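You operate a simulated robot arm through the tools that you are given. There is no shell and no other tool. Be economical: measure what you need, move in short steps, check, and stop when the job is done.

You are at the controls of a simulated two-armed robot. One attempt, no reset.

Task
Square the brown stack in the corner stop and top it with the route 27 sheet.
Fine: push it in, pat its side and its end flush; leave the other sheet.
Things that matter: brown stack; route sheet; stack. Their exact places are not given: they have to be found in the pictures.

It is judged by the outcome, as a careful person would: the job done as asked, and still so three seconds after it is handed in. It fails if anything else is knocked over, pushed out of place, dropped, spilled or broken. Flat cloth is picked up by pressing the open fingertips on it (5 to 10 N) and closing them slowly along it; thin cloth reads only 2 to 8 mm in the jaws.

Robot
Two 7-joint arms with two-finger parallel grippers on one trunk, on a base that drives. Base frame: it is fixed to the floor where the robot stands at the start and does not move with it; the origin is under the middle of the robot, x ahead of it, y to its left, z up. Lengths are in m, angles in rad, forces in N, time in s.
The left shoulder is at the start at [0.06, 0.189, 1.153], the right one opposite. With the tool pointing down near the work surface each hand reaches from about 0.1 to 0.64 m from the robot's upright axis, wherever it stands, measured 20 degrees to its own side. Places, roughly: stack [0.5, -0.2, 0.8]. Payload 3.43 kg a hand.
Tool frame (each hand has its own): the origin (TCP) lies between the finger pads and is the grasp point; the fingertips stand 0.03 m ahead of it; z points along the fingers, y is the line along which they close. Largest opening 0.094 m; finger width 0.028, thickness 0.01; the body of the gripper, 0.05 by 0.096 m, starts 0.055 m behind the TCP.
Orientation is told as [roll, pitch, yaw] about the base's x, y, z axes, in that order, counted from this pose: with the fingers straight down and closing along the base's y, the tool's x points along the base's -x, its y along +y and its z along -z.

Tools
- The arms move only by the tool jog_arm. It takes "left_targets", "right_targets" or both (then of equal length, played together; a hand with none holds still); each is a list of rows, each a list of 7 numbers: the shift along the tool's x, y, z in m, then the turn, a rotation vector about the tool's x, y, z in degrees, then the gripper command, from -1 (fully open) to 1 (shut), values between in proportion. In form: [[dx, dy, dz, ax, ay, az, claw], ...]. A call has 1 to 8 rows; each row is the pose to reach, as a shift and turn from the pose commanded when the call began, along the tool's axes at that moment. A row lasts 0.2 s, in which the tool goes at most 0.05 m and 0.15 rad; a call with a longer step from one row to the next is refused whole, and so is a gripper value outside its range. Where a pose cannot be reached the arm comes as near as it can. A force on the tool above 50 N (or 10 N above the force at the start of the call, whichever is more), or a blocked arm, ends the call early, and 0.2 s more pass. Each finger travels about 0.153 m/s and halts on what it meets, pressing with about 33 N; the grip force reading is that of the motor and also rises with nothing between the fingers. The clock runs only during rows and for 0.2 s after the last one: add rows that repeat a pose to give the fingers time. It gives the time, the measured TCP pose, the force on the tool (base axes), the opening and the grip force at its end, in the units of the frame above (readings bear some noise), with the torque about the TCP (base axes, N m) and any sound that the robot's microphone picked up.
- Cameras (640 x 400 px; columns grow to the right, rows downward): "scene" is now at [0.0042, -0.0022, 1.6895]; the picture's right is [-0.06, -1.00, 0.00], its down [-0.88, 0.05, -0.48] and it looks along [0.48, -0.03, -0.88] (base axes); focal length 266 px, centre (320, 200). "left" rides on the left gripper at [0.076, -0.014, -0.103] in its tool frame; the picture's right is [0.18, 0.98, 0.00], its down [-0.75, 0.14, -0.64] and it looks along [-0.63, 0.12, 0.77] (tool axes); focal length 243 px, centre (320, 200). "right" rides on the right gripper at [0.076, 0.014, -0.102] in its tool frame; the picture's right is [-0.18, 0.98, 0.00], its down [-0.75, -0.14, -0.64] and it looks along [-0.63, -0.12, 0.77] (tool axes); focal length 243 px, centre (320, 200).
- snapshot(camera): a new picture of that camera. No time passes.
- slide_trunk(by): slides the trunk up (or, below 0, down) by that many m; the arms and the scene camera ride with it, the base frame stays. It gives what a move gives, with no picture.
- roll_base(legs): drives the robot by 1 to 6 legs, each [ahead, left, turn to the left] in m, m and rad, along the robot's own axes; the way and the turn of a leg run together, so that a leg with both is an arc; at most 1.5 m and 3.142 rad a leg. The arms and the cameras ride along, it lands a little off, and it stops where it bumps. It gives what a move gives.
- turn_head(pan, tilt): turns the head with the scene camera to pan (to the left, within 1.501 rad either way) and tilt (down, from -0.506 to 1.204), counted from straight ahead of the robot. It gives what a move gives.
- locate(camera, pixels): for up to 12 pixels [column, row] of the newest picture of that camera ("zoom" is the newest enlarged one), the place [x, y, z] in the base frame of the surface seen there, good to about 0.002 m. No time passes.
- zoom(camera, box): a new picture of the part [left, top, right, bottom] of that camera's present view, enlarged. No time passes.
- job_done(): hands the job in; it is judged then, once.

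Work in short steps. Measure before you move; look again where a grasp or a placing could have gone wrong, and mend it. You have 80 turns and 58 pictures in all, those below and enlarged ones among them. Open the grippers and draw the arms clear of the work before you hand the job in, unless the task says otherwise; then end with one line.

The tools are called after "Call:" by a JSON object that holds its "name" and its "arguments". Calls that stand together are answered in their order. jog_arm: Moves the arms, as the interface text tells. Its arguments: {"type":"object","properties":{"left_targets":{"type":"array"},"right_targets":{"type":"array"}},"required":[]} The other tools are called the same way: slide_trunk (by) slides the trunk up or down; roll_base (legs) drives the base; turn_head (pan, tilt) turns the head that bears the scene camera; snapshot (camera) takes a picture; locate (camera, pixels) gives the place of the surface under pixels of a picture; zoom (camera, box) takes an enlarged picture of a part of a camera's view; job_done () hands the job in.

At the start:

```text
time: 0.0
left_ee_pos: [0.4743, 0.0907, 1.0614]
left_tcp_rot: [0.0, 0.0, 0.0]
left_force: [-0.5, 0.6, 0.4]
left_ft_torque: [-0.02, -0.01, 0.02]
left_grip_width: 0.0939
left_finger_force: 0.1
right_ee_pos: [0.3378, -0.2369, 1.1249]
right_tcp_rot: [0.0, 0.001, 0.0]
right_force: [-0.6, 0.3, 0.0]
right_ft_torque: [-0.04, -0.01, -0.02]
right_grip_width: 0.0938
right_finger_force: 0.1
trunk travel left (down, up): [-0.825, 0.165]
robot x, y, heading: [-0.0043, -0.0025, 0.003]
head pan, tilt: [-0.056, 1.073]
```

scene: 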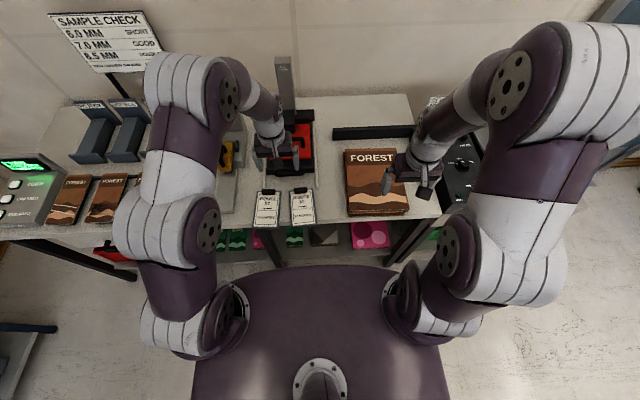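
right: 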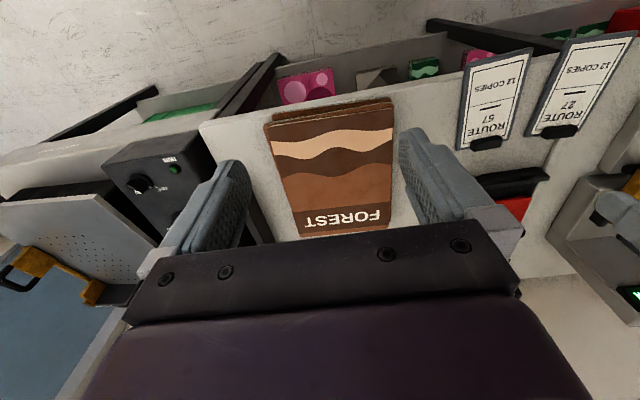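
left: 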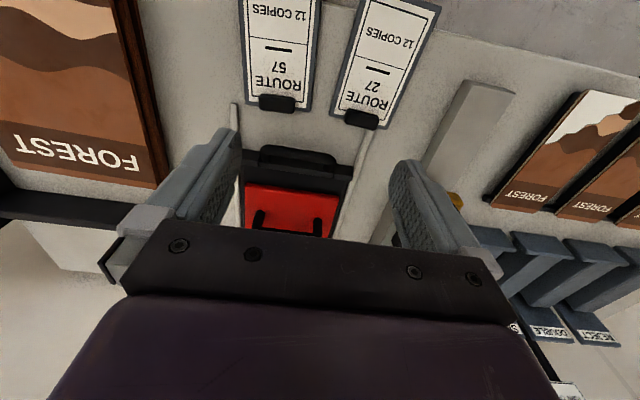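

The brown FOREST stack sits at about (376,182) in the scene with a dark rail behind it at (372,132); the route sheets are at (266,208) and (303,207). I zoom for detail.

Call:
{"name": "zoom", "arguments": {"camera": "scene", "box": [230, 90, 500, 260]}}

Call:
{"name": "zoom", "arguments": {"camera": "right", "box": [180, 20, 640, 300]}}

```text
2.35 times, centred on (365, 175) of scene
```

zoom: 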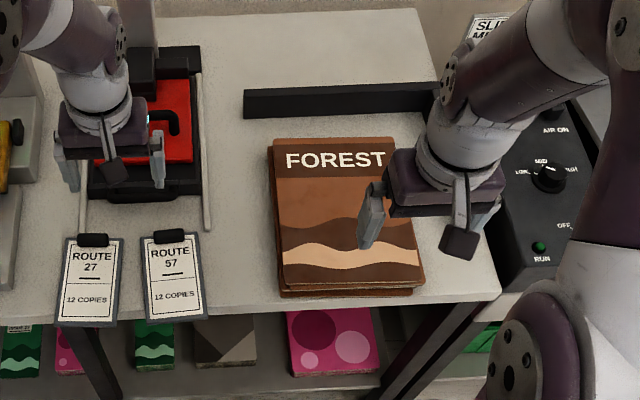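

```text
1.39 times, centred on (410, 160) of right
```

zoom: 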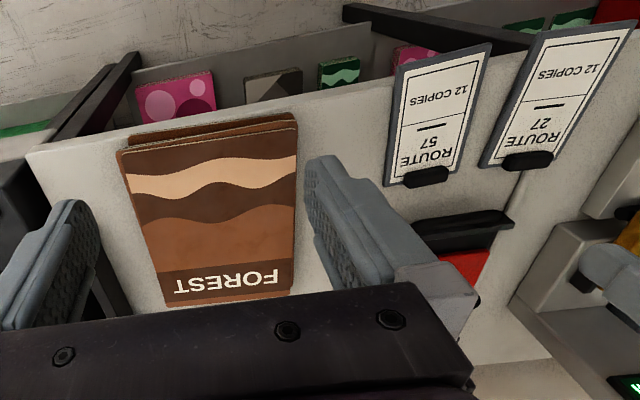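

The right arm hides the right side of the stop; I move that hand aside to the right (tool y negative) and back.

Call:
{"name": "jog_arm", "arguments": {"right_targets": [[0.0, -0.05, 0, 0, 0, 0, -1], [0.02, -0.095, 0, 0, 0, 0, -1], [0.04, -0.14, 0, 0, 0, 0, -1], [0.06, -0.18, 0, 0, 0, 0, -1], [0.08, -0.22, 0, 0, 0, 0, -1]]}}

Call:
{"name": "zoom", "arguments": {"camera": "scene", "box": [230, 90, 500, 260]}}

```text
time: 1.2
left_ee_pos: [0.474, 0.0905, 1.0615]
left_tcp_rot: [0.0, -0.001, 0.0]
left_force: [-0.5, -0.5, -0.8]
left_ft_torque: [0.02, -0.01, 0.02]
left_grip_width: 0.0939
left_finger_force: 0.1
right_ee_pos: [0.2577, -0.4617, 1.1248]
right_tcp_rot: [0.003, 0.0, 0.0]
right_force: [-0.5, -0.2, 0.8]
right_ft_torque: [0.0, -0.02, 0.01]
right_grip_width: 0.0941
right_finger_force: 0.0
trunk travel left (down, up): [-0.825, 0.165]
robot x, y, heading: [0.0015, -0.0018, -0.002]
head pan, tilt: [-0.056, 1.073]
```

```text
2.35 times, centred on (365, 175) of scene
```

zoom: 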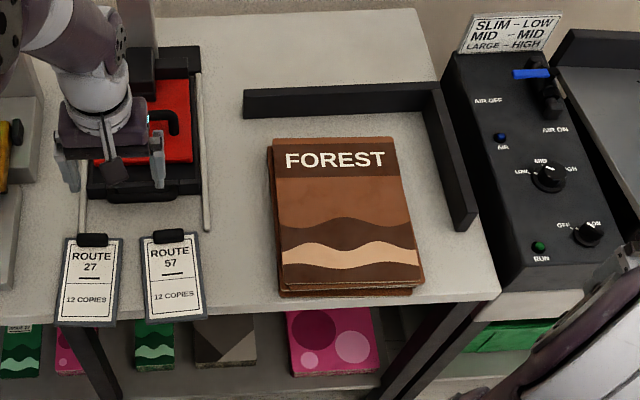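

Now the L-shaped stop is clear: back rail and right rail. I measure the stack's corners, the rails and the sheets.

Call:
{"name": "locate", "arguments": {"camera": "zoom", "pixels": [[276, 141], [391, 139], [422, 283], [282, 284], [280, 294], [246, 113], [425, 110], [462, 225], [430, 90], [260, 200], [250, 95], [440, 150]]}}

Call:
{"name": "locate", "arguments": {"camera": "zoom", "pixels": [[68, 242], [122, 241], [114, 322], [58, 322], [92, 239], [90, 290], [144, 238], [206, 317], [174, 236], [130, 290], [260, 280], [270, 145]]}}

Call:
{"name": "zoom", "arguments": {"camera": "scene", "box": [335, 120, 445, 225]}}

Call:
{"name": "zoom", "arguments": {"camera": "left", "box": [200, 0, 460, 180]}}

```text
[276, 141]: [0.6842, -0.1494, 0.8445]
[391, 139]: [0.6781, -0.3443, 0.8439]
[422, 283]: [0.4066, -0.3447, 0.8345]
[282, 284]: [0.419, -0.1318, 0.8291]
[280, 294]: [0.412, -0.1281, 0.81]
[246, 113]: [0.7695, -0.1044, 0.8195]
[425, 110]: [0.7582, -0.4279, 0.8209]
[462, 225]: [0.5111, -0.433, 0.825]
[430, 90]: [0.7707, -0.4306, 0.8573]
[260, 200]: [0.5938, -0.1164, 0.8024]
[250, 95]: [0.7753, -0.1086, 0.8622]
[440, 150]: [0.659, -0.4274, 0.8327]
```

```text
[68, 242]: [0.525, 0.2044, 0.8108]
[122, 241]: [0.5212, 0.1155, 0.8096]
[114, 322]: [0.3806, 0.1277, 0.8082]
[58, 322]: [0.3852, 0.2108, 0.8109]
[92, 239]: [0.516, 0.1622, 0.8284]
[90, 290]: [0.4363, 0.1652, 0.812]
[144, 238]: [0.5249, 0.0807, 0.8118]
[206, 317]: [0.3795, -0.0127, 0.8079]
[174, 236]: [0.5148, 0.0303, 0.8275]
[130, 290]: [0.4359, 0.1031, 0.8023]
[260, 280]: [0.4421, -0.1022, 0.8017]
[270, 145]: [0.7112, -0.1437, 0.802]
```

```text
3.81 times, centred on (390, 172) of scene
```

zoom: 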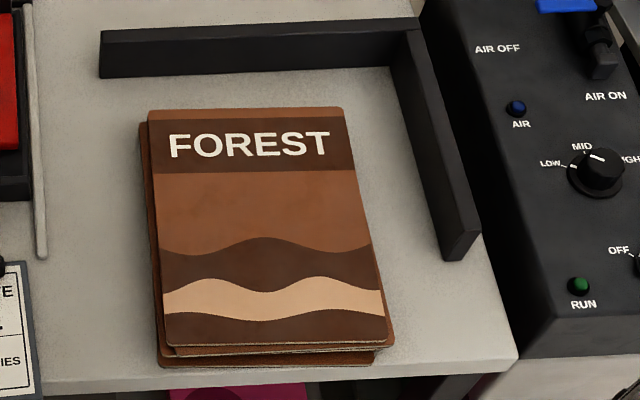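

```text
2.22 times, centred on (330, 90) of left
```

zoom: 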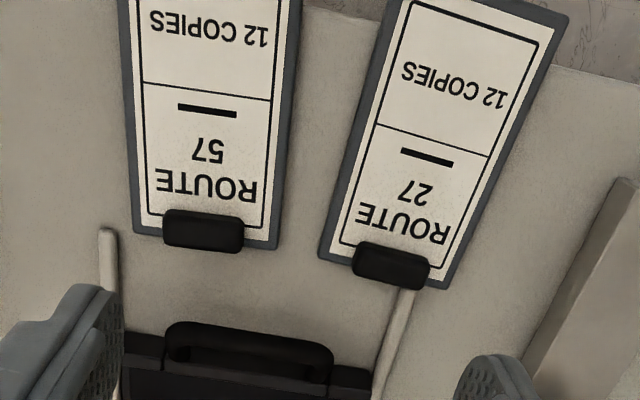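

Stack spans x 0.41–0.685, y −0.345…−0.13, top z 0.845, table 0.802; the rails' inner faces are x≈0.765 and y≈−0.428. I bring the right hand to the stack's left side, turning to yaw −90°, while the left hand moves out of the way.

Call:
{"name": "jog_arm", "arguments": {"right_targets": [[-0.025, 0.043, 0, 0, 0, 8, -1], [-0.05, 0.086, 0, 0, 0, 16, -1], [-0.075, 0.129, 0, 0, 0, 24, -1], [-0.1, 0.172, 0, 0, 0, 32, -1], [-0.125, 0.215, 0, 0, 0, 40, -1], [-0.15, 0.258, 0, 0, 0, 48, -1], [-0.175, 0.301, 0, 0, 0, 56, -1], [-0.2, 0.344, 0, 0, 0, 64, -1]], "left_targets": [[0.0125, 0.025, 0, 0, 0, 0, -1], [0.025, 0.05, 0, 0, 0, 0, -1], [0.0375, 0.075, 0, 0, 0, 0, -1], [0.05, 0.1, 0, 0, 0, 0, -1], [0.0625, 0.125, 0, 0, 0, 0, -1], [0.075, 0.15, 0, 0, 0, 0, -1], [0.0875, 0.175, 0, 0, 0, 0, -1], [0.1, 0.2, 0, 0, 0, 0, -1]]}}

Call:
{"name": "snapshot", "arguments": {"camera": "scene"}}

Call:
{"name": "locate", "arguments": {"camera": "scene", "pixels": [[305, 120], [308, 140], [300, 162], [318, 180], [284, 62], [293, 125], [315, 130], [283, 185], [320, 268]]}}

```text
time: 3.0
left_ee_pos: [0.3752, 0.2943, 1.0581]
left_tcp_rot: [-0.002, -0.003, 0.0]
left_force: [1.2, 0.1, 0.2]
left_ft_torque: [-0.03, 0.02, 0.0]
left_grip_width: 0.0941
left_finger_force: 0.1
right_ee_pos: [0.4573, -0.1096, 1.1238]
right_tcp_rot: [-0.002, -0.003, -1.118]
right_force: [0.4, 0.2, -0.4]
right_ft_torque: [-0.03, 0.02, 0.02]
right_grip_width: 0.094
right_finger_force: 0.1
trunk travel left (down, up): [-0.825, 0.165]
robot x, y, heading: [0.006, 0.0026, -0.001]
head pan, tilt: [-0.056, 1.073]
```

```text
49 pictures are left
```

scene: 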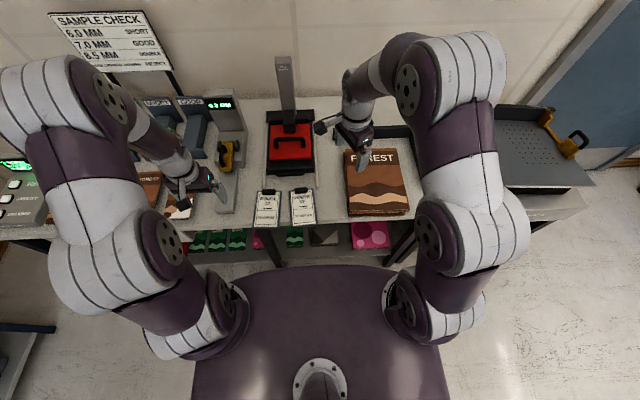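

```text
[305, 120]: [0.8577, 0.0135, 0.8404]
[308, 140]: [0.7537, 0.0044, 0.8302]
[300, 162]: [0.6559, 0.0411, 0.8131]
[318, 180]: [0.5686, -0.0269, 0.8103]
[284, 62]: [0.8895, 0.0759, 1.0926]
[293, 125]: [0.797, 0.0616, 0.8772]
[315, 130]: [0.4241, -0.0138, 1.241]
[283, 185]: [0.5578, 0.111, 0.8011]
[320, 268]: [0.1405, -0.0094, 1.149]
```

The red machine is low near x 0.65, so it is clear. I finish the turn and come down to about z 0.92 beside the stack at (0.55, −0.075).

Call:
{"name": "jog_arm", "arguments": {"right_targets": [[-0.003, 0.035, 0, 0, 0, 8, -1], [-0.006, 0.07, 0, 0, 0, 16, -1], [-0.009, 0.099, 0, 0, 0, 24, -1], [-0.009, 0.099, 0.04, 0, 0, 26, -1], [-0.009, 0.099, 0.08, 0, 0, 26, -1], [-0.009, 0.099, 0.12, 0, 0, 26, -1], [-0.009, 0.099, 0.16, 0, 0, 26, -1], [-0.009, 0.099, 0.2, 0, 0, 26, -1]]}}

Call:
{"name": "snapshot", "arguments": {"camera": "right"}}

```text
time: 4.8
left_ee_pos: [0.3742, 0.2935, 1.059]
left_tcp_rot: [0.001, 0.001, 0.0]
left_force: [0.4, 0.5, -0.5]
left_ft_torque: [-0.01, -0.01, -0.01]
left_grip_width: 0.0942
left_finger_force: 0.2
right_ee_pos: [0.5493, -0.0777, 0.9241]
right_tcp_rot: [0.0, 0.001, -1.57]
right_force: [0.1, 0.3, -0.4]
right_ft_torque: [0.02, -0.01, 0.02]
right_grip_width: 0.0941
right_finger_force: 0.1
right hand out of reach, approached as far as the arm can: row 3
trunk travel left (down, up): [-0.825, 0.165]
robot x, y, heading: [-0.0003, 0.0008, 0.0]
head pan, tilt: [-0.056, 1.073]
```

```text
48 pictures are left
```

right: 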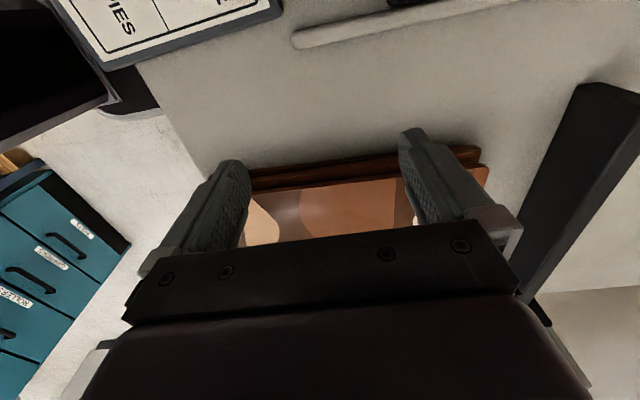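

Fingers stand clear of the stack's left edge. I lower to TCP z≈0.836 and start pushing slowly toward −y (tool −x).

Call:
{"name": "jog_arm", "arguments": {"right_targets": [[0, 0, 0.03, 0, 0, 0, -1], [0, 0, 0.06, 0, 0, 0, -1], [0, 0, 0.088, 0, 0, 0, -1], [-0.02, 0, 0.088, 0, 0, 0, -1], [-0.035, 0, 0.088, 0, 0, 0, -1], [-0.05, 0, 0.088, 0, 0, 0, -1], [-0.065, 0, 0.088, 0, 0, 0, -1], [-0.08, 0, 0.088, 0, 0, 0, -1]]}}

Call:
{"name": "zoom", "arguments": {"camera": "scene", "box": [300, 90, 460, 230]}}

```text
time: 6.6
left_ee_pos: [0.3736, 0.2934, 1.0594]
left_tcp_rot: [0.001, 0.0, -0.001]
left_force: [0.0, 0.2, 0.2]
left_ft_torque: [0.04, 0.0, 0.02]
left_grip_width: 0.094
left_finger_force: 0.0
right_ee_pos: [0.5512, -0.1569, 0.8358]
right_tcp_rot: [0.001, 0.001, -1.571]
right_force: [-0.1, 5.8, 1.0]
right_ft_torque: [-0.05, 0.04, -0.24]
right_grip_width: 0.0941
right_finger_force: 0.1
trunk travel left (down, up): [-0.825, 0.165]
robot x, y, heading: [0.0, 0.0001, 0.0]
head pan, tilt: [-0.056, 1.073]
```

```text
2.86 times, centred on (380, 160) of scene
```

zoom: 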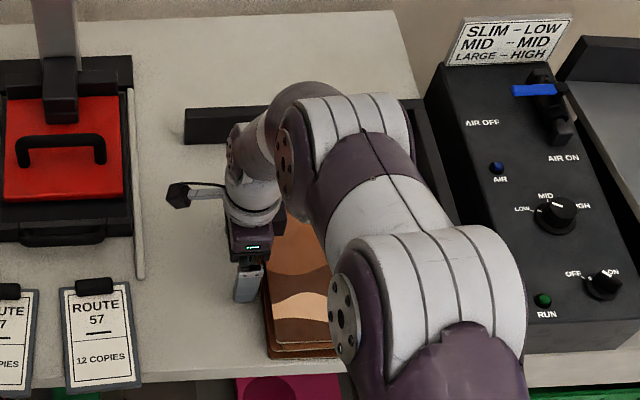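

Stack slides with about 6 N. I continue in small steps toward the expected contact at TCP y≈−0.205.

Call:
{"name": "jog_arm", "arguments": {"right_targets": [[-0.01, 0, 0, 0, 0, 0, -1], [-0.02, 0, 0, 0, 0, 0, -1], [-0.03, 0, 0, 0, 0, 0, -1], [-0.036, 0, 0, 0, 0, 0, -1]]}}

Call:
{"name": "snapshot", "arguments": {"camera": "right"}}

```text
time: 7.6
left_ee_pos: [0.3734, 0.2971, 1.059]
left_tcp_rot: [0.0, 0.001, 0.004]
left_force: [-1.0, -1.4, 1.1]
left_ft_torque: [0.09, -0.04, 0.0]
left_grip_width: 0.0938
left_finger_force: 0.1
right_ee_pos: [0.5524, -0.1812, 0.837]
right_tcp_rot: [-0.001, 0.007, -1.568]
right_force: [2.7, 42.5, 1.3]
right_ft_torque: [-0.1, 0.8, -1.33]
right_grip_width: 0.0942
right_finger_force: 0.0
trunk travel left (down, up): [-0.825, 0.165]
robot x, y, heading: [-0.0027, 0.0009, 0.003]
head pan, tilt: [-0.056, 1.073]
stopped in row 4 (right hand): the force on the tool passed its limit at 56 N (the readings are from after the stop); the commanded pose is now the measured one
```

```text
46 pictures are left
```

right: 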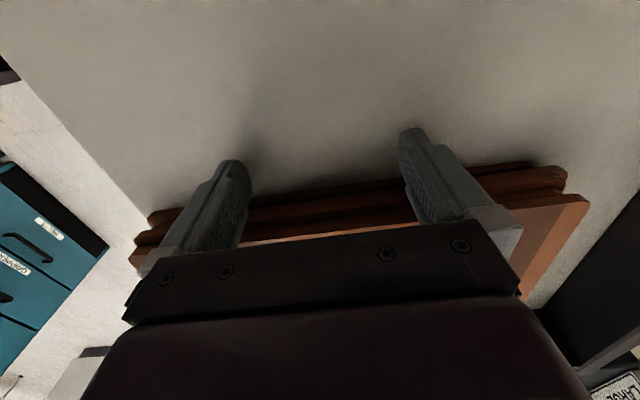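

Contact at 56 N with finger face y≈−0.195, earlier than expected. I back off, raise the hand and move it clear to look.

Call:
{"name": "jog_arm", "arguments": {"right_targets": [[0.03, 0, 0, 0, 0, 0, -1], [0.06, 0, -0.03, 0, 0, 0, -1], [0.08, 0, -0.07, 0, 0, 0, -1], [0.1, -0.01, -0.11, 0, 0, 0, -1], [0.12, -0.05, -0.13, 0, 0, 0, -1], [0.14, -0.09, -0.15, 0, 0, 0, -1], [0.14, -0.13, -0.17, 0, 0, 0, -1]]}}

Call:
{"name": "zoom", "arguments": {"camera": "scene", "box": [300, 90, 460, 230]}}

```text
time: 9.2
left_ee_pos: [0.3722, 0.2932, 1.06]
left_tcp_rot: [-0.001, -0.001, 0.003]
left_force: [-0.8, 0.5, -0.7]
left_ft_torque: [-0.03, 0.03, 0.03]
left_grip_width: 0.094
left_finger_force: 0.1
right_ee_pos: [0.4208, -0.0451, 1.0063]
right_tcp_rot: [0.0, 0.003, -1.569]
right_force: [-0.4, -0.1, 0.2]
right_ft_torque: [0.02, 0.01, 0.05]
right_grip_width: 0.0943
right_finger_force: 0.1
trunk travel left (down, up): [-0.825, 0.165]
robot x, y, heading: [0.0005, 0.0005, 0.004]
head pan, tilt: [-0.056, 1.073]
```

```text
2.86 times, centred on (380, 160) of scene
```

zoom: 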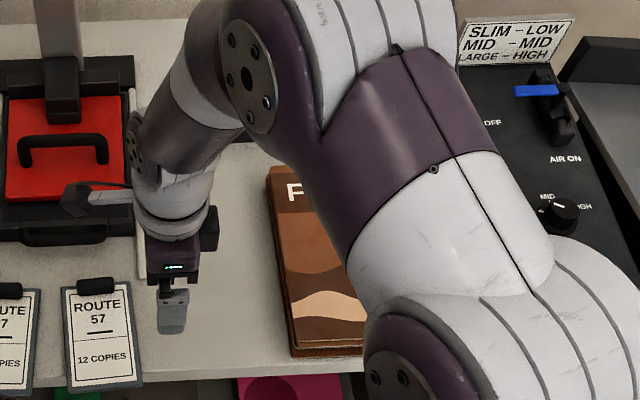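

The arm hides the stack; I swing the right hand back to its clear spot on the right while undoing the yaw.

Call:
{"name": "jog_arm", "arguments": {"right_targets": [[-0.04, -0.02, -0.01, 0, 0, -8, -1], [-0.085, -0.04, -0.02, 0, 0, -16, -1], [-0.13, -0.06, -0.03, 0, 0, -24, -1], [-0.175, -0.08, -0.04, 0, 0, -32, -1], [-0.22, -0.1, -0.05, 0, 0, -40, -1], [-0.265, -0.12, -0.06, 0, 0, -48, -1], [-0.31, -0.14, -0.06, 0, 0, -56, -1], [-0.355, -0.16, -0.06, 0, 0, -64, -1]]}}

Call:
{"name": "jog_arm", "arguments": {"right_targets": [[0, 0, 0, 0, 0, -8, -1], [0, 0, 0, 0, 0, -16, -1], [0, 0, 0, 0, 0, -24, -1], [0, 0, 0, 0, 0, -26, -1]]}}

Call:
{"name": "zoom", "arguments": {"camera": "scene", "box": [320, 110, 450, 220]}}

```text
refused: row 2 steps farther than a row can; nothing moved
```

```text
time: 10.2
left_ee_pos: [0.3727, 0.2941, 1.0602]
left_tcp_rot: [0.0, 0.001, 0.004]
left_force: [-0.5, 0.1, -0.3]
left_ft_torque: [0.02, 0.01, 0.02]
left_grip_width: 0.0937
left_finger_force: 0.0
right_ee_pos: [0.4216, -0.0476, 1.0057]
right_tcp_rot: [0.002, 0.004, -1.114]
right_force: [0.5, -0.3, 0.6]
right_ft_torque: [0.01, -0.02, 0.0]
right_grip_width: 0.0939
right_finger_force: 0.0
trunk travel left (down, up): [-0.825, 0.165]
robot x, y, heading: [0.0024, 0.0007, 0.004]
head pan, tilt: [-0.056, 1.073]
```

```text
3.64 times, centred on (385, 165) of scene
```

zoom: 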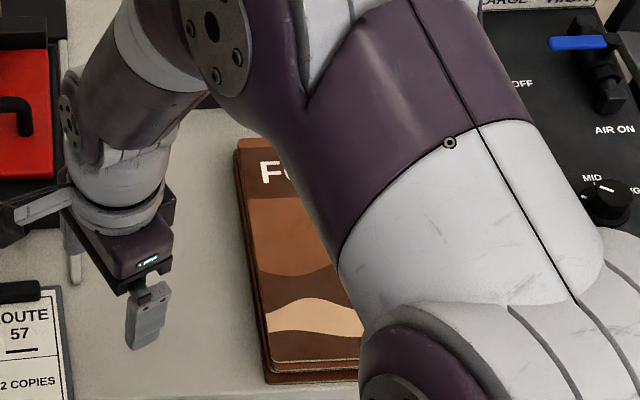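

The first move was refused for step length; I redo it with smaller steps from the present yaw −64°.

Call:
{"name": "jog_arm", "arguments": {"right_targets": [[-0.0315, -0.0355, -0.006, 0, 0, -8, -1], [-0.063, -0.071, -0.012, 0, 0, -16, -1], [-0.0945, -0.1065, -0.018, 0, 0, -24, -1], [-0.126, -0.142, -0.024, 0, 0, -32, -1], [-0.1575, -0.1775, -0.03, 0, 0, -40, -1], [-0.189, -0.213, -0.036, 0, 0, -48, -1], [-0.2205, -0.2485, -0.042, 0, 0, -56, -1], [-0.252, -0.284, -0.048, 0, 0, -64, -1]]}}

Call:
{"name": "zoom", "arguments": {"camera": "scene", "box": [320, 110, 450, 220]}}

Call:
{"name": "locate", "arguments": {"camera": "zoom", "pixels": [[248, 142], [405, 142], [265, 373], [268, 383]]}}

```text
time: 12.0
left_ee_pos: [0.3729, 0.292, 1.0607]
left_tcp_rot: [0.002, 0.001, 0.003]
left_force: [-1.2, 0.1, 0.6]
left_ft_torque: [0.01, -0.03, 0.0]
left_grip_width: 0.0938
left_finger_force: 0.0
right_ee_pos: [0.2788, -0.4012, 1.0547]
right_tcp_rot: [0.005, 0.0, -0.001]
right_force: [-0.2, -0.3, -0.4]
right_ft_torque: [0.02, -0.01, -0.02]
right_grip_width: 0.094
right_finger_force: 0.0
trunk travel left (down, up): [-0.825, 0.165]
robot x, y, heading: [0.0009, 0.0028, 0.003]
head pan, tilt: [-0.056, 1.073]
```

```text
3.64 times, centred on (385, 165) of scene
```

zoom: 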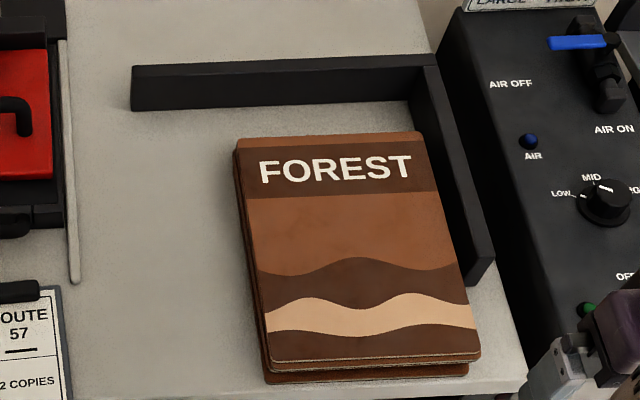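

```text
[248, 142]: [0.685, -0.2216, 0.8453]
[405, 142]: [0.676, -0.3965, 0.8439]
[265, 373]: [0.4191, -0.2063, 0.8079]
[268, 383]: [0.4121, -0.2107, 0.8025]
```

The stack is now nearly at the right rail. I measure edge points of top and lower layers.

Call:
{"name": "locate", "arguments": {"camera": "zoom", "pixels": [[418, 134], [434, 170], [458, 260], [480, 350], [466, 375], [437, 172], [462, 262], [490, 270], [237, 152], [246, 240], [256, 320], [270, 360]]}}

Call:
{"name": "zoom", "arguments": {"camera": "scene", "box": [395, 130, 445, 220]}}

Call:
{"name": "snapshot", "arguments": {"camera": "right"}}

```text
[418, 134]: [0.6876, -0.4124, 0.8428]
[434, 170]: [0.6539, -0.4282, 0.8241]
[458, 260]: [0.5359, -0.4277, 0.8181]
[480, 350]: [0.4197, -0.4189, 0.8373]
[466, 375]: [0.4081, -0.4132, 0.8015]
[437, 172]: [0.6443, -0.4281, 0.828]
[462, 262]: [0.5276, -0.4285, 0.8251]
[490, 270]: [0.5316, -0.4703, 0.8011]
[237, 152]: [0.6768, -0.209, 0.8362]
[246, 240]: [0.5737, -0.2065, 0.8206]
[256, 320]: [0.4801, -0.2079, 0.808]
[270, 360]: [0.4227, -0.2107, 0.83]
```

```text
4.44 times, centred on (420, 175) of scene
```

zoom: 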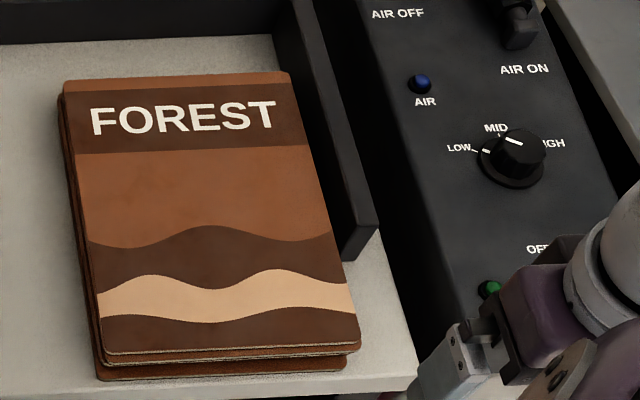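

```text
41 pictures are left
```

right: 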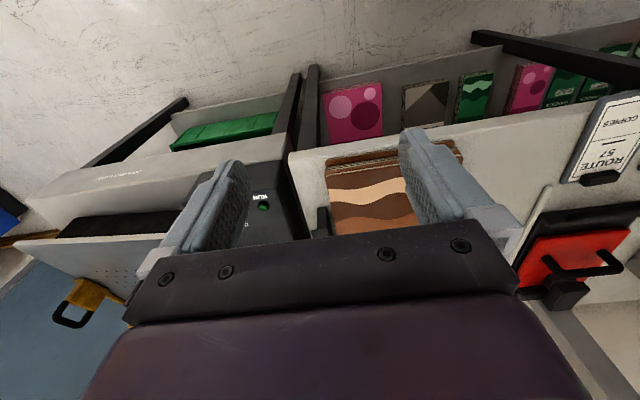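

Side is against the right rail. Next I bring the right hand (yaw 0) to the near end at (0.34, −0.315) and lower it to z≈0.836.

Call:
{"name": "jog_arm", "arguments": {"right_targets": [[-0.02, 0.03, 0.03, 0, 0, 0, -1], [-0.04, 0.06, 0.06, 0, 0, 0, -1], [-0.06, 0.086, 0.09, 0, 0, 0, -1], [-0.061, 0.086, 0.125, 0, 0, 0, -1], [-0.061, 0.086, 0.16, 0, 0, 0, -1], [-0.061, 0.086, 0.19, 0, 0, 0, -1], [-0.061, 0.086, 0.219, 0, 0, 0, -1]]}}

Call:
{"name": "snapshot", "arguments": {"camera": "right"}}

```text
time: 13.6
left_ee_pos: [0.3738, 0.2942, 1.0596]
left_tcp_rot: [-0.001, 0.001, 0.003]
left_force: [0.4, 0.1, 0.2]
left_ft_torque: [0.01, -0.02, -0.01]
left_grip_width: 0.0942
left_finger_force: 0.2
right_ee_pos: [0.3386, -0.3093, 0.8344]
right_tcp_rot: [0.005, 0.002, 0.001]
right_force: [-0.8, 0.2, -0.6]
right_ft_torque: [0.04, -0.01, -0.01]
right_grip_width: 0.0942
right_finger_force: 0.0
trunk travel left (down, up): [-0.825, 0.165]
robot x, y, heading: [-0.0015, 0.0008, 0.004]
head pan, tilt: [-0.056, 1.073]
```

```text
40 pictures are left
```

right: 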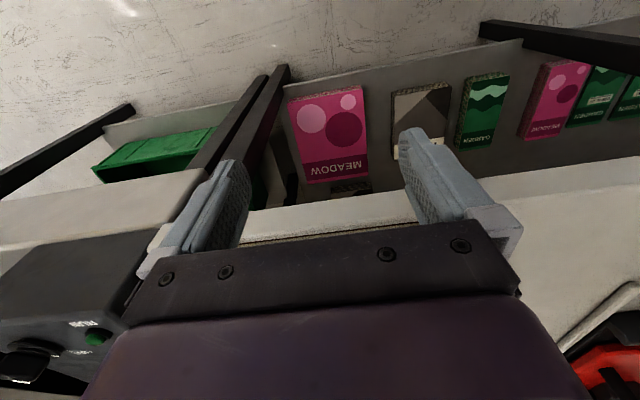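

Hand is in front of the near end, clear of the table edge. I push +x (tool −x) in small steps up to x≈0.46.

Call:
{"name": "jog_arm", "arguments": {"right_targets": [[-0.02, 0, 0, 0, 0, 0, -1], [-0.035, 0, 0, 0, 0, 0, -1], [-0.05, 0, 0, 0, 0, 0, -1], [-0.065, 0, 0, 0, 0, 0, -1], [-0.08, 0, 0, 0, 0, 0, -1], [-0.095, 0, 0, 0, 0, 0, -1], [-0.11, 0, 0, 0, 0, 0, -1], [-0.12, 0, 0, 0, 0, 0, -1]]}}

Call:
{"name": "zoom", "arguments": {"camera": "scene", "box": [320, 110, 450, 220]}}

```text
time: 15.4
left_ee_pos: [0.3709, 0.2933, 1.0593]
left_tcp_rot: [0.0, -0.003, 0.003]
left_force: [0.6, -0.8, -0.7]
left_ft_torque: [-0.02, 0.02, 0.0]
left_grip_width: 0.0942
left_finger_force: 0.1
right_ee_pos: [0.4527, -0.3111, 0.834]
right_tcp_rot: [0.007, 0.005, 0.001]
right_force: [-19.5, 2.6, -2.1]
right_ft_torque: [-0.2, -0.07, -0.3]
right_grip_width: 0.0942
right_finger_force: 0.0
trunk travel left (down, up): [-0.825, 0.165]
robot x, y, heading: [-0.001, 0.0022, 0.006]
head pan, tilt: [-0.056, 1.073]
```

```text
3.64 times, centred on (385, 165) of scene
```

zoom: 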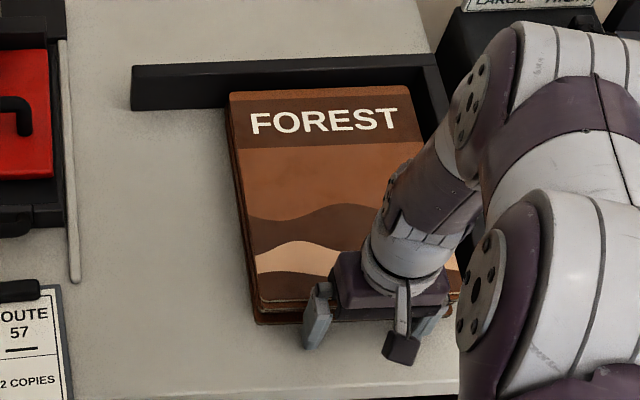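

Back edge at row ~90 is almost at the rail and force rose to 19.5 N. I press a little further in millimetre steps.

Call:
{"name": "jog_arm", "arguments": {"right_targets": [[-0.006, 0, 0, 0, 0, 0, -1], [-0.012, 0, 0, 0, 0, 0, -1], [-0.016, 0, 0, 0, 0, 0, -1], [-0.02, 0, 0, 0, 0, 0, -1]]}}

Call:
{"name": "zoom", "arguments": {"camera": "scene", "box": [320, 110, 450, 220]}}

Call:
{"name": "locate", "arguments": {"camera": "zoom", "pixels": [[230, 94], [240, 110], [260, 93], [330, 90], [400, 86], [410, 85], [226, 112], [232, 180], [242, 240], [252, 300], [255, 315], [255, 322]]}}

```text
time: 16.0
left_ee_pos: [0.3739, 0.2942, 1.0611]
left_tcp_rot: [0.0, -0.002, 0.0]
left_force: [1.3, -0.1, -0.4]
left_ft_torque: [0.05, 0.04, 0.03]
left_grip_width: 0.0939
left_finger_force: 0.1
right_ee_pos: [0.4539, -0.3105, 0.8309]
right_tcp_rot: [0.012, 0.033, 0.0]
right_force: [-26.8, -3.6, 18.0]
right_ft_torque: [-0.43, -0.54, 0.21]
right_grip_width: 0.0941
right_finger_force: 0.0
trunk travel left (down, up): [-0.825, 0.165]
robot x, y, heading: [-0.0038, 0.0012, 0.001]
head pan, tilt: [-0.056, 1.073]
stopped in row 2 (right hand): the force on the tool passed its limit at 55 N (the readings are from after the stop); the commanded pose is now the measured one
```

```text
3.64 times, centred on (385, 165) of scene
```

zoom: 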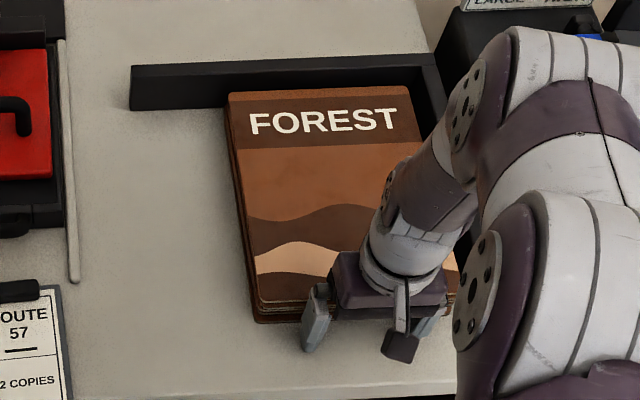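

```text
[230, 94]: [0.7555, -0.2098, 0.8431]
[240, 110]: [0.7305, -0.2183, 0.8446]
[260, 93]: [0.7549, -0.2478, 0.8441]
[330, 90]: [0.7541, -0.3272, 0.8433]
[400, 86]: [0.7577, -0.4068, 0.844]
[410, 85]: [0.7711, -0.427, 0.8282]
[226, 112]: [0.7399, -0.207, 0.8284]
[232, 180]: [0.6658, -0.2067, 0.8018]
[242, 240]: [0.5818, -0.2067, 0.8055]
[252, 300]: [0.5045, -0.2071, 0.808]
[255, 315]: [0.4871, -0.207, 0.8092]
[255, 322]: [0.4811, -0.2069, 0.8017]
```

The end push is fully blocked at 55 N: the stack is against the back rail (top edge x≈0.757). I back off and clear the arm to inspect alignment.

Call:
{"name": "jog_arm", "arguments": {"right_targets": [[0.03, 0, -0.002, 0, 0, 0, -1], [0.06, 0, -0.002, 0, 0, 0, -1], [0.1, 0, -0.01, 0, 0, 0, -1], [0.12, -0.02, -0.05, 0, 0, 0, -1], [0.14, -0.05, -0.08, 0, 0, 0, -1], [0.16, -0.08, -0.11, 0, 0, 0, -1], [0.18, -0.11, -0.14, 0, 0, 0, -1], [0.18, -0.13, -0.18, 0, 0, 0, -1]]}}

Call:
{"name": "zoom", "arguments": {"camera": "scene", "box": [330, 115, 440, 205]}}

Call:
{"name": "locate", "arguments": {"camera": "zoom", "pixels": [[232, 88], [438, 80], [470, 220], [505, 340], [270, 350], [268, 370], [490, 352], [485, 362], [440, 130], [510, 300]]}}

```text
time: 17.8
left_ee_pos: [0.3724, 0.2944, 1.0588]
left_tcp_rot: [0.0, 0.001, 0.001]
left_force: [-0.1, -0.3, 0.2]
left_ft_torque: [-0.03, 0.0, 0.04]
left_grip_width: 0.094
left_finger_force: 0.1
right_ee_pos: [0.2845, -0.4401, 1.0161]
right_tcp_rot: [0.01, 0.022, -0.001]
right_force: [0.0, -0.4, 0.3]
right_ft_torque: [0.0, 0.0, -0.02]
right_grip_width: 0.0939
right_finger_force: 0.0
trunk travel left (down, up): [-0.825, 0.165]
robot x, y, heading: [-0.003, -0.0015, 0.0]
head pan, tilt: [-0.056, 1.073]
```

```text
4.44 times, centred on (385, 160) of scene
```

zoom: 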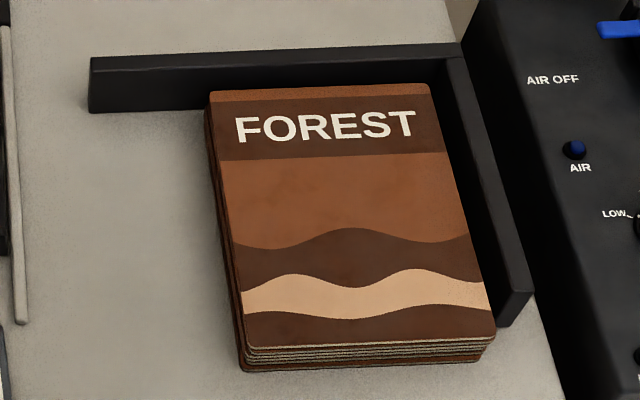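

```text
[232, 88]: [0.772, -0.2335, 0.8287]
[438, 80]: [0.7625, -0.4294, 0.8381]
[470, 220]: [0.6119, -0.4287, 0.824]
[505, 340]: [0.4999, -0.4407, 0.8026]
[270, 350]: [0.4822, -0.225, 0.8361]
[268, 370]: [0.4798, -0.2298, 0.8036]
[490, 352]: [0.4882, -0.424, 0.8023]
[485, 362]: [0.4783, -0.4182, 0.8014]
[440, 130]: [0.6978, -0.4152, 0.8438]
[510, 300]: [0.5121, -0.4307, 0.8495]
```

Readings suggest maybe ~1 cm between stack and rails though pushes were blocked. I zoom hard on the back and right gaps.

Call:
{"name": "zoom", "arguments": {"camera": "scene", "box": [400, 125, 430, 145]}}

Call:
{"name": "locate", "arguments": {"camera": "zoom", "pixels": [[50, 200], [100, 200], [150, 200], [200, 200], [250, 200], [300, 200], [350, 200], [400, 200], [100, 100], [100, 150], [200, 300], [300, 300]]}}

Call:
{"name": "zoom", "arguments": {"camera": "scene", "box": [370, 185, 450, 215]}}

```text
16.00 times, centred on (415, 135) of scene
```

zoom: 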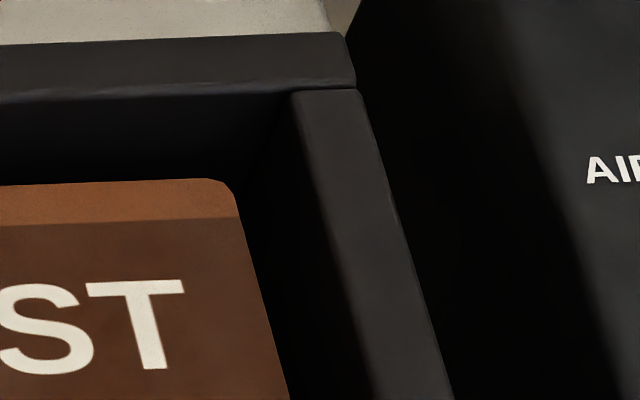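

```text
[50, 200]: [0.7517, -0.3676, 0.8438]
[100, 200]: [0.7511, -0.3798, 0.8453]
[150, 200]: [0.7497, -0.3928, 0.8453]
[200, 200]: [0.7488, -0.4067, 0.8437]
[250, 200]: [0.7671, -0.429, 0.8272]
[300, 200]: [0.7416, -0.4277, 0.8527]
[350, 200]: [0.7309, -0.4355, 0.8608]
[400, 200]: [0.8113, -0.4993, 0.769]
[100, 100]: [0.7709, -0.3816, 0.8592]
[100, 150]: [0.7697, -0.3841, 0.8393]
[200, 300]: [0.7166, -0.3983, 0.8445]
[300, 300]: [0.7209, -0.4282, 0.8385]
```

```text
8.00 times, centred on (410, 200) of scene
```

zoom: 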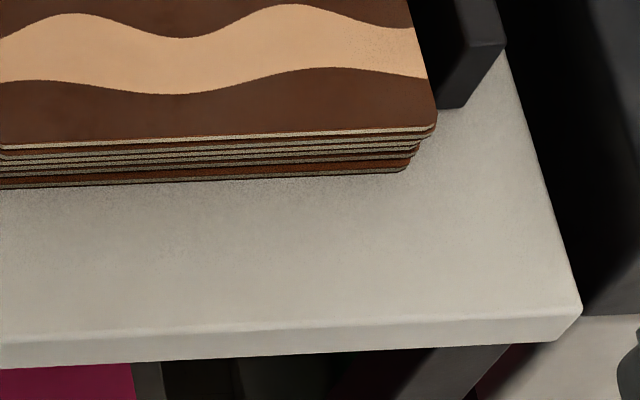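

At the top layer I read a gap of ~11 mm to the right rail and ~15 mm to the back rail. I look closer at the rail's near end and the right-hand layer edges.

Call:
{"name": "zoom", "arguments": {"camera": "scene", "box": [415, 178, 437, 210]}}

Call:
{"name": "zoom", "arguments": {"camera": "scene", "box": [360, 125, 400, 150]}}

Call:
{"name": "zoom", "arguments": {"camera": "scene", "box": [372, 130, 396, 205]}}

```text
12.50 times, centred on (426, 194) of scene
```

zoom: 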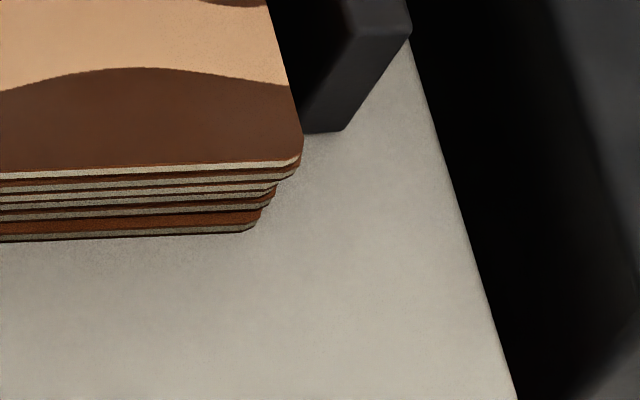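

```text
16.00 times, centred on (380, 138) of scene
```

zoom: 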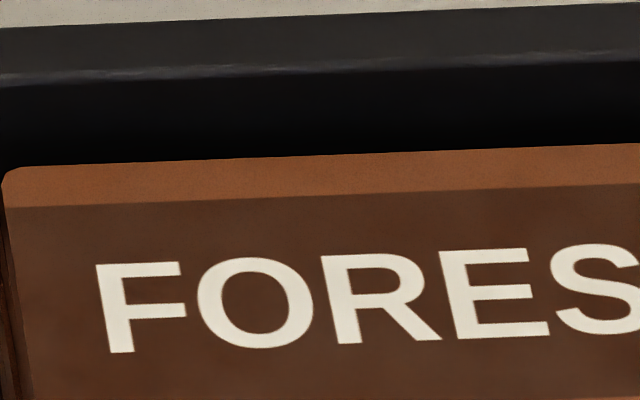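

```text
5.33 times, centred on (384, 168) of scene
```

zoom: 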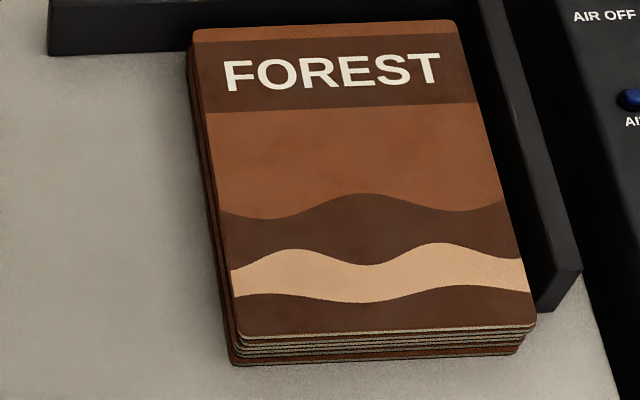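

Lower layers could be hidden under the top one, or contact may be occurring with small offsets. I bring the right hand back to the left side for the pat, where I can inspect contact with its own camera.

Call:
{"name": "jog_arm", "arguments": {"right_targets": [[-0.033, 0.036, 0, 0, 0, 8, -1], [-0.066, 0.072, 0, 0, 0, 16, -1], [-0.099, 0.108, 0, 0, 0, 24, -1], [-0.132, 0.144, 0, 0, 0, 32, -1], [-0.165, 0.18, 0, 0, 0, 40, -1], [-0.198, 0.216, 0, 0, 0, 48, -1], [-0.231, 0.252, 0, 0, 0, 56, -1], [-0.264, 0.288, 0, 0, 0, 64, -1]]}}

```text
time: 19.6
left_ee_pos: [0.3743, 0.2953, 1.0592]
left_tcp_rot: [-0.002, 0.001, 0.004]
left_force: [-0.2, -0.1, 0.0]
left_ft_torque: [0.04, 0.03, -0.03]
left_grip_width: 0.0942
left_finger_force: 0.0
right_ee_pos: [0.546, -0.151, 1.0117]
right_tcp_rot: [-0.017, 0.018, -1.12]
right_force: [0.7, -0.7, -0.3]
right_ft_torque: [0.0, 0.02, 0.02]
right_grip_width: 0.0941
right_finger_force: 0.1
trunk travel left (down, up): [-0.825, 0.165]
robot x, y, heading: [-0.0, 0.0015, 0.001]
head pan, tilt: [-0.056, 1.073]
```

Now finish the turn, straighten the slight tilt, and descend to z≈0.836 at (0.585, −0.14).

Call:
{"name": "jog_arm", "arguments": {"right_targets": [[-0.003, 0.015, 0.02, -0.3, -0.3, 8, -1], [-0.006, 0.03, 0.045, -0.6, -0.6, 16, -1], [-0.007, 0.04, 0.07, -0.9, -0.9, 24, -1], [-0.007, 0.04, 0.1, -1, -1, 26, -1], [-0.007, 0.04, 0.125, -1, -1, 26, -1], [-0.007, 0.04, 0.15, -1, -1, 26, -1], [-0.007, 0.04, 0.176, -1, -1, 26, -1]]}}

Call:
{"name": "zoom", "arguments": {"camera": "right", "box": [100, 80, 620, 300]}}

```text
time: 21.2
left_ee_pos: [0.3752, 0.2949, 1.0602]
left_tcp_rot: [0.001, 0.0, 0.002]
left_force: [0.5, 0.1, -1.0]
left_ft_torque: [-0.03, 0.06, 0.0]
left_grip_width: 0.0939
left_finger_force: 0.1
right_ee_pos: [0.582, -0.1406, 0.8335]
right_tcp_rot: [0.0, -0.004, -1.57]
right_force: [0.5, -0.6, -0.4]
right_ft_torque: [0.0, 0.03, -0.02]
right_grip_width: 0.094
right_finger_force: 0.1
trunk travel left (down, up): [-0.825, 0.165]
robot x, y, heading: [-0.0036, -0.0005, 0.0]
head pan, tilt: [-0.056, 1.073]
```

```text
1.23 times, centred on (360, 190) of right
```

zoom: 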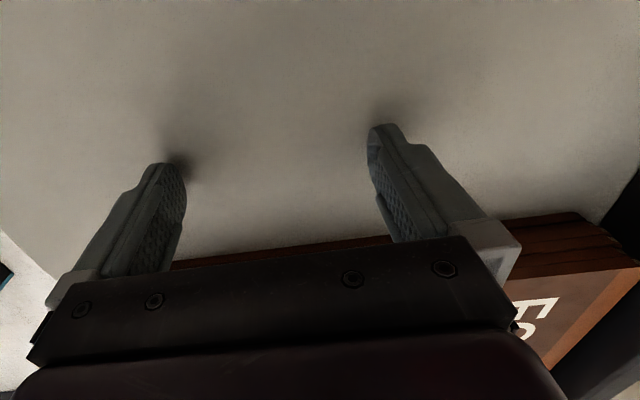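

I advance slowly toward −y, then in 3 mm steps, to feel where contact begins.

Call:
{"name": "jog_arm", "arguments": {"right_targets": [[-0.015, 0, 0, 0, 0, 0, -1], [-0.03, 0, 0, 0, 0, 0, -1], [-0.036, 0, 0, 0, 0, 0, -1], [-0.038, 0, 0, 0, 0, 0, -1]]}}

Call:
{"name": "jog_arm", "arguments": {"right_targets": [[-0.002, 0, 0, 0, 0, 0, -1], [-0.004, 0, 0, 0, 0, 0, -1], [-0.006, 0, 0, 0, 0, 0, -1]]}}

Call:
{"name": "zoom", "arguments": {"camera": "right", "box": [100, 80, 620, 300]}}

```text
time: 22.2
left_ee_pos: [0.3727, 0.2943, 1.0605]
left_tcp_rot: [0.001, 0.001, 0.001]
left_force: [-0.5, 0.1, 0.3]
left_ft_torque: [0.01, 0.01, 0.02]
left_grip_width: 0.0938
left_finger_force: 0.1
right_ee_pos: [0.5822, -0.1792, 0.833]
right_tcp_rot: [-0.002, -0.004, -1.573]
right_force: [-0.3, -0.8, 0.1]
right_ft_torque: [-0.01, -0.01, 0.02]
right_grip_width: 0.0939
right_finger_force: 0.0
trunk travel left (down, up): [-0.825, 0.165]
robot x, y, heading: [0.0007, -0.0026, 0.0]
head pan, tilt: [-0.056, 1.073]
```

```text
time: 23.0
left_ee_pos: [0.3726, 0.2977, 1.0589]
left_tcp_rot: [-0.004, 0.0, 0.003]
left_force: [-0.4, 0.0, 0.0]
left_ft_torque: [0.0, -0.02, -0.01]
left_grip_width: 0.094
left_finger_force: 0.1
right_ee_pos: [0.5803, -0.1813, 0.8349]
right_tcp_rot: [-0.003, -0.005, -1.571]
right_force: [-1.3, 19.1, -2.1]
right_ft_torque: [-0.03, -0.34, -0.39]
right_grip_width: 0.094
right_finger_force: 0.0
trunk travel left (down, up): [-0.825, 0.165]
robot x, y, heading: [-0.0001, 0.0003, 0.004]
head pan, tilt: [-0.056, 1.073]
```

```text
1.23 times, centred on (360, 190) of right
```

zoom: 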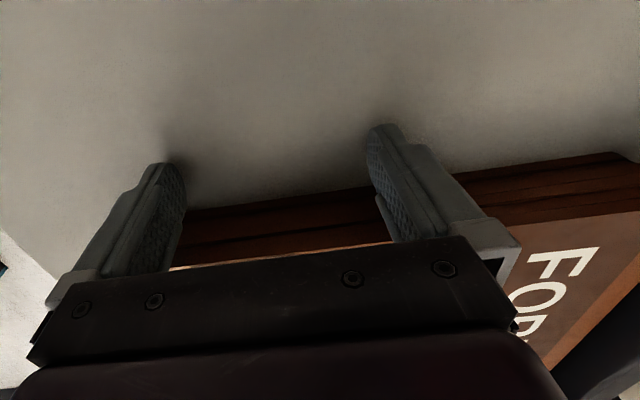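

Contact is rigid again at TCP y≈−0.181. I measure stack side and fingertip positions in this hand view.

Call:
{"name": "locate", "arguments": {"camera": "zoom", "pixels": [[250, 202], [250, 210], [250, 220], [250, 235], [300, 200], [300, 225], [300, 243], [165, 175], [380, 135], [560, 165], [560, 185], [470, 215]]}}

Call:
{"name": "zoom", "arguments": {"camera": "right", "box": [230, 190, 430, 300]}}

Call:
{"name": "zoom", "arguments": {"camera": "right", "box": [470, 150, 640, 300]}}

```text
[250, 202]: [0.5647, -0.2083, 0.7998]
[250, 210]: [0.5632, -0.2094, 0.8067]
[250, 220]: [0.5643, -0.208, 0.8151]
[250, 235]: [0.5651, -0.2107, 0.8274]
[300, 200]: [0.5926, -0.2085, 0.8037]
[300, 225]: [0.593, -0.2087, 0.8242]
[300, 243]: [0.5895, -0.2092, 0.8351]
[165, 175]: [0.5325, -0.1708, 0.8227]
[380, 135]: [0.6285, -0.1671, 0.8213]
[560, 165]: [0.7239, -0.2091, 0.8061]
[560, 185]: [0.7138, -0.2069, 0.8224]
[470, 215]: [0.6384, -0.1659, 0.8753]
```

```text
3.20 times, centred on (330, 245) of right
```

zoom: 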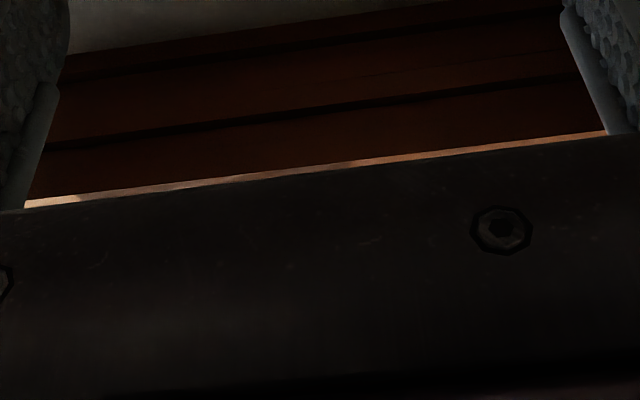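

```text
2.67 times, centred on (555, 225) of right
```

zoom: 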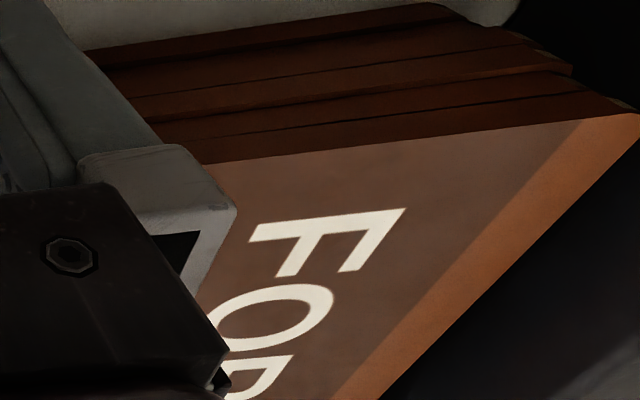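

The left side is flush (all layers y≈−0.208). Now I measure the back ends of the layers visible at right in this view.

Call:
{"name": "locate", "arguments": {"camera": "zoom", "pixels": [[432, 12], [455, 18], [515, 40], [530, 50], [560, 68], [566, 75], [580, 88], [615, 104], [625, 112], [480, 8], [600, 60], [600, 200]]}}

```text
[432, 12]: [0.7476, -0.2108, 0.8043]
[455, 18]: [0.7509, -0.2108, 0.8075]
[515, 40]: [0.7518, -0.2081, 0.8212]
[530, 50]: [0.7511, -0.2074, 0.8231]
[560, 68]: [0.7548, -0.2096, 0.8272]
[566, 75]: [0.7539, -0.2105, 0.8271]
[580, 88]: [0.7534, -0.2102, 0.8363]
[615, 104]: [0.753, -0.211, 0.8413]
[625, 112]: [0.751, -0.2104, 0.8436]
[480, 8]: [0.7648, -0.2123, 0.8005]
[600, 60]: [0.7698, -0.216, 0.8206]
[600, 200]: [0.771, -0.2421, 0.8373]
```

All layers are aligned to within ~3 mm (left y≈−0.208, back x≈0.753) and the stack is rigidly blocked both ways, so it is seated. I give the side one slightly firmer pat, then withdraw.

Call:
{"name": "jog_arm", "arguments": {"right_targets": [[-0.0015, 0, 0, 0, 0, 0, -1], [-0.003, 0, 0, 0, 0, 0, -1], [-0.003, 0, 0, 0, 0, 0, -1]]}}

Call:
{"name": "jog_arm", "arguments": {"right_targets": [[0.03, 0, 0, 0, 0, 0, -1], [0.06, 0, -0.04, 0, 0, 0, -1], [0.06, 0, -0.085, 0, 0, 0, -1], [0.06, 0, -0.13, 0, 0, 0, -1], [0.06, 0, -0.17, 0, 0, 0, -1]]}}

```text
time: 23.8
left_ee_pos: [0.3738, 0.301, 1.0582]
left_tcp_rot: [-0.005, 0.001, 0.004]
left_force: [-0.8, -0.3, 0.0]
left_ft_torque: [-0.02, 0.02, 0.01]
left_grip_width: 0.0939
left_finger_force: 0.1
right_ee_pos: [0.582, -0.1838, 0.8357]
right_tcp_rot: [-0.003, -0.007, -1.57]
right_force: [-3.8, 46.1, -7.6]
right_ft_torque: [0.02, -0.39, -1.03]
right_grip_width: 0.0938
right_finger_force: 0.0
trunk travel left (down, up): [-0.825, 0.165]
robot x, y, heading: [-0.003, 0.0008, 0.005]
head pan, tilt: [-0.056, 1.073]
```

```text
time: 25.0
left_ee_pos: [0.3724, 0.2957, 1.0602]
left_tcp_rot: [-0.001, -0.001, 0.002]
left_force: [0.2, 0.2, 0.0]
left_ft_torque: [0.01, -0.02, 0.01]
left_grip_width: 0.094
left_finger_force: 0.0
right_ee_pos: [0.5761, -0.1299, 1.0054]
right_tcp_rot: [-0.002, -0.005, -1.57]
right_force: [0.0, 1.4, 0.1]
right_ft_torque: [-0.02, 0.01, -0.01]
right_grip_width: 0.094
right_finger_force: 0.1
trunk travel left (down, up): [-0.825, 0.165]
robot x, y, heading: [0.0003, 0.0012, -0.002]
head pan, tilt: [-0.056, 1.073]
```

Side pat held 46 N with no movement. I return to the near end for a final end pat, turning back to yaw 0.

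Call:
{"name": "jog_arm", "arguments": {"right_targets": [[-0.024, -0.021, 0, 0, 0, -8, -1], [-0.048, -0.042, 0, 0, 0, -16, -1], [-0.072, -0.063, 0, 0, 0, -24, -1], [-0.096, -0.084, 0, 0, 0, -32, -1], [-0.12, -0.105, 0, 0, 0, -40, -1], [-0.144, -0.126, 0, 0, 0, -48, -1], [-0.168, -0.147, 0, 0, 0, -56, -1], [-0.19, -0.17, 0, 0, 0, -64, -1]]}}

Call:
{"name": "jog_arm", "arguments": {"right_targets": [[0, 0, 0, 0, 0, -8, -1], [0, 0, 0, 0, 0, -16, -1], [0, 0, 0, 0, 0, -24, -1], [0, 0, 0.04, 0, 0, -26, -1], [0, 0, 0.08, 0, 0, -26, -1], [0, 0, 0.12, 0, 0, -26, -1], [0, 0, 0.15, 0, 0, -26, -1], [0, 0, 0.17, 0, 0, -26, -1]]}}

```text
time: 26.8
left_ee_pos: [0.3728, 0.294, 1.0598]
left_tcp_rot: [0.001, 0.0, 0.002]
left_force: [0.0, 0.3, -0.6]
left_ft_torque: [-0.01, -0.04, -0.03]
left_grip_width: 0.0939
left_finger_force: 0.2
right_ee_pos: [0.41, -0.3209, 1.0061]
right_tcp_rot: [-0.004, 0.0, -0.453]
right_force: [-1.3, 0.1, 1.0]
right_ft_torque: [0.0, -0.06, -0.02]
right_grip_width: 0.094
right_finger_force: 0.0
trunk travel left (down, up): [-0.825, 0.165]
robot x, y, heading: [-0.0005, 0.0053, -0.001]
head pan, tilt: [-0.056, 1.073]
```

```text
time: 28.6
left_ee_pos: [0.3728, 0.2937, 1.0602]
left_tcp_rot: [0.0, -0.001, 0.001]
left_force: [0.6, -0.5, 0.8]
left_ft_torque: [-0.01, 0.03, -0.01]
left_grip_width: 0.0939
left_finger_force: 0.0
right_ee_pos: [0.411, -0.3192, 0.836]
right_tcp_rot: [-0.003, 0.001, 0.0]
right_force: [-0.4, 0.0, -0.9]
right_ft_torque: [0.0, -0.01, -0.02]
right_grip_width: 0.094
right_finger_force: 0.1
trunk travel left (down, up): [-0.825, 0.165]
robot x, y, heading: [-0.002, -0.0008, -0.001]
head pan, tilt: [-0.056, 1.073]
```

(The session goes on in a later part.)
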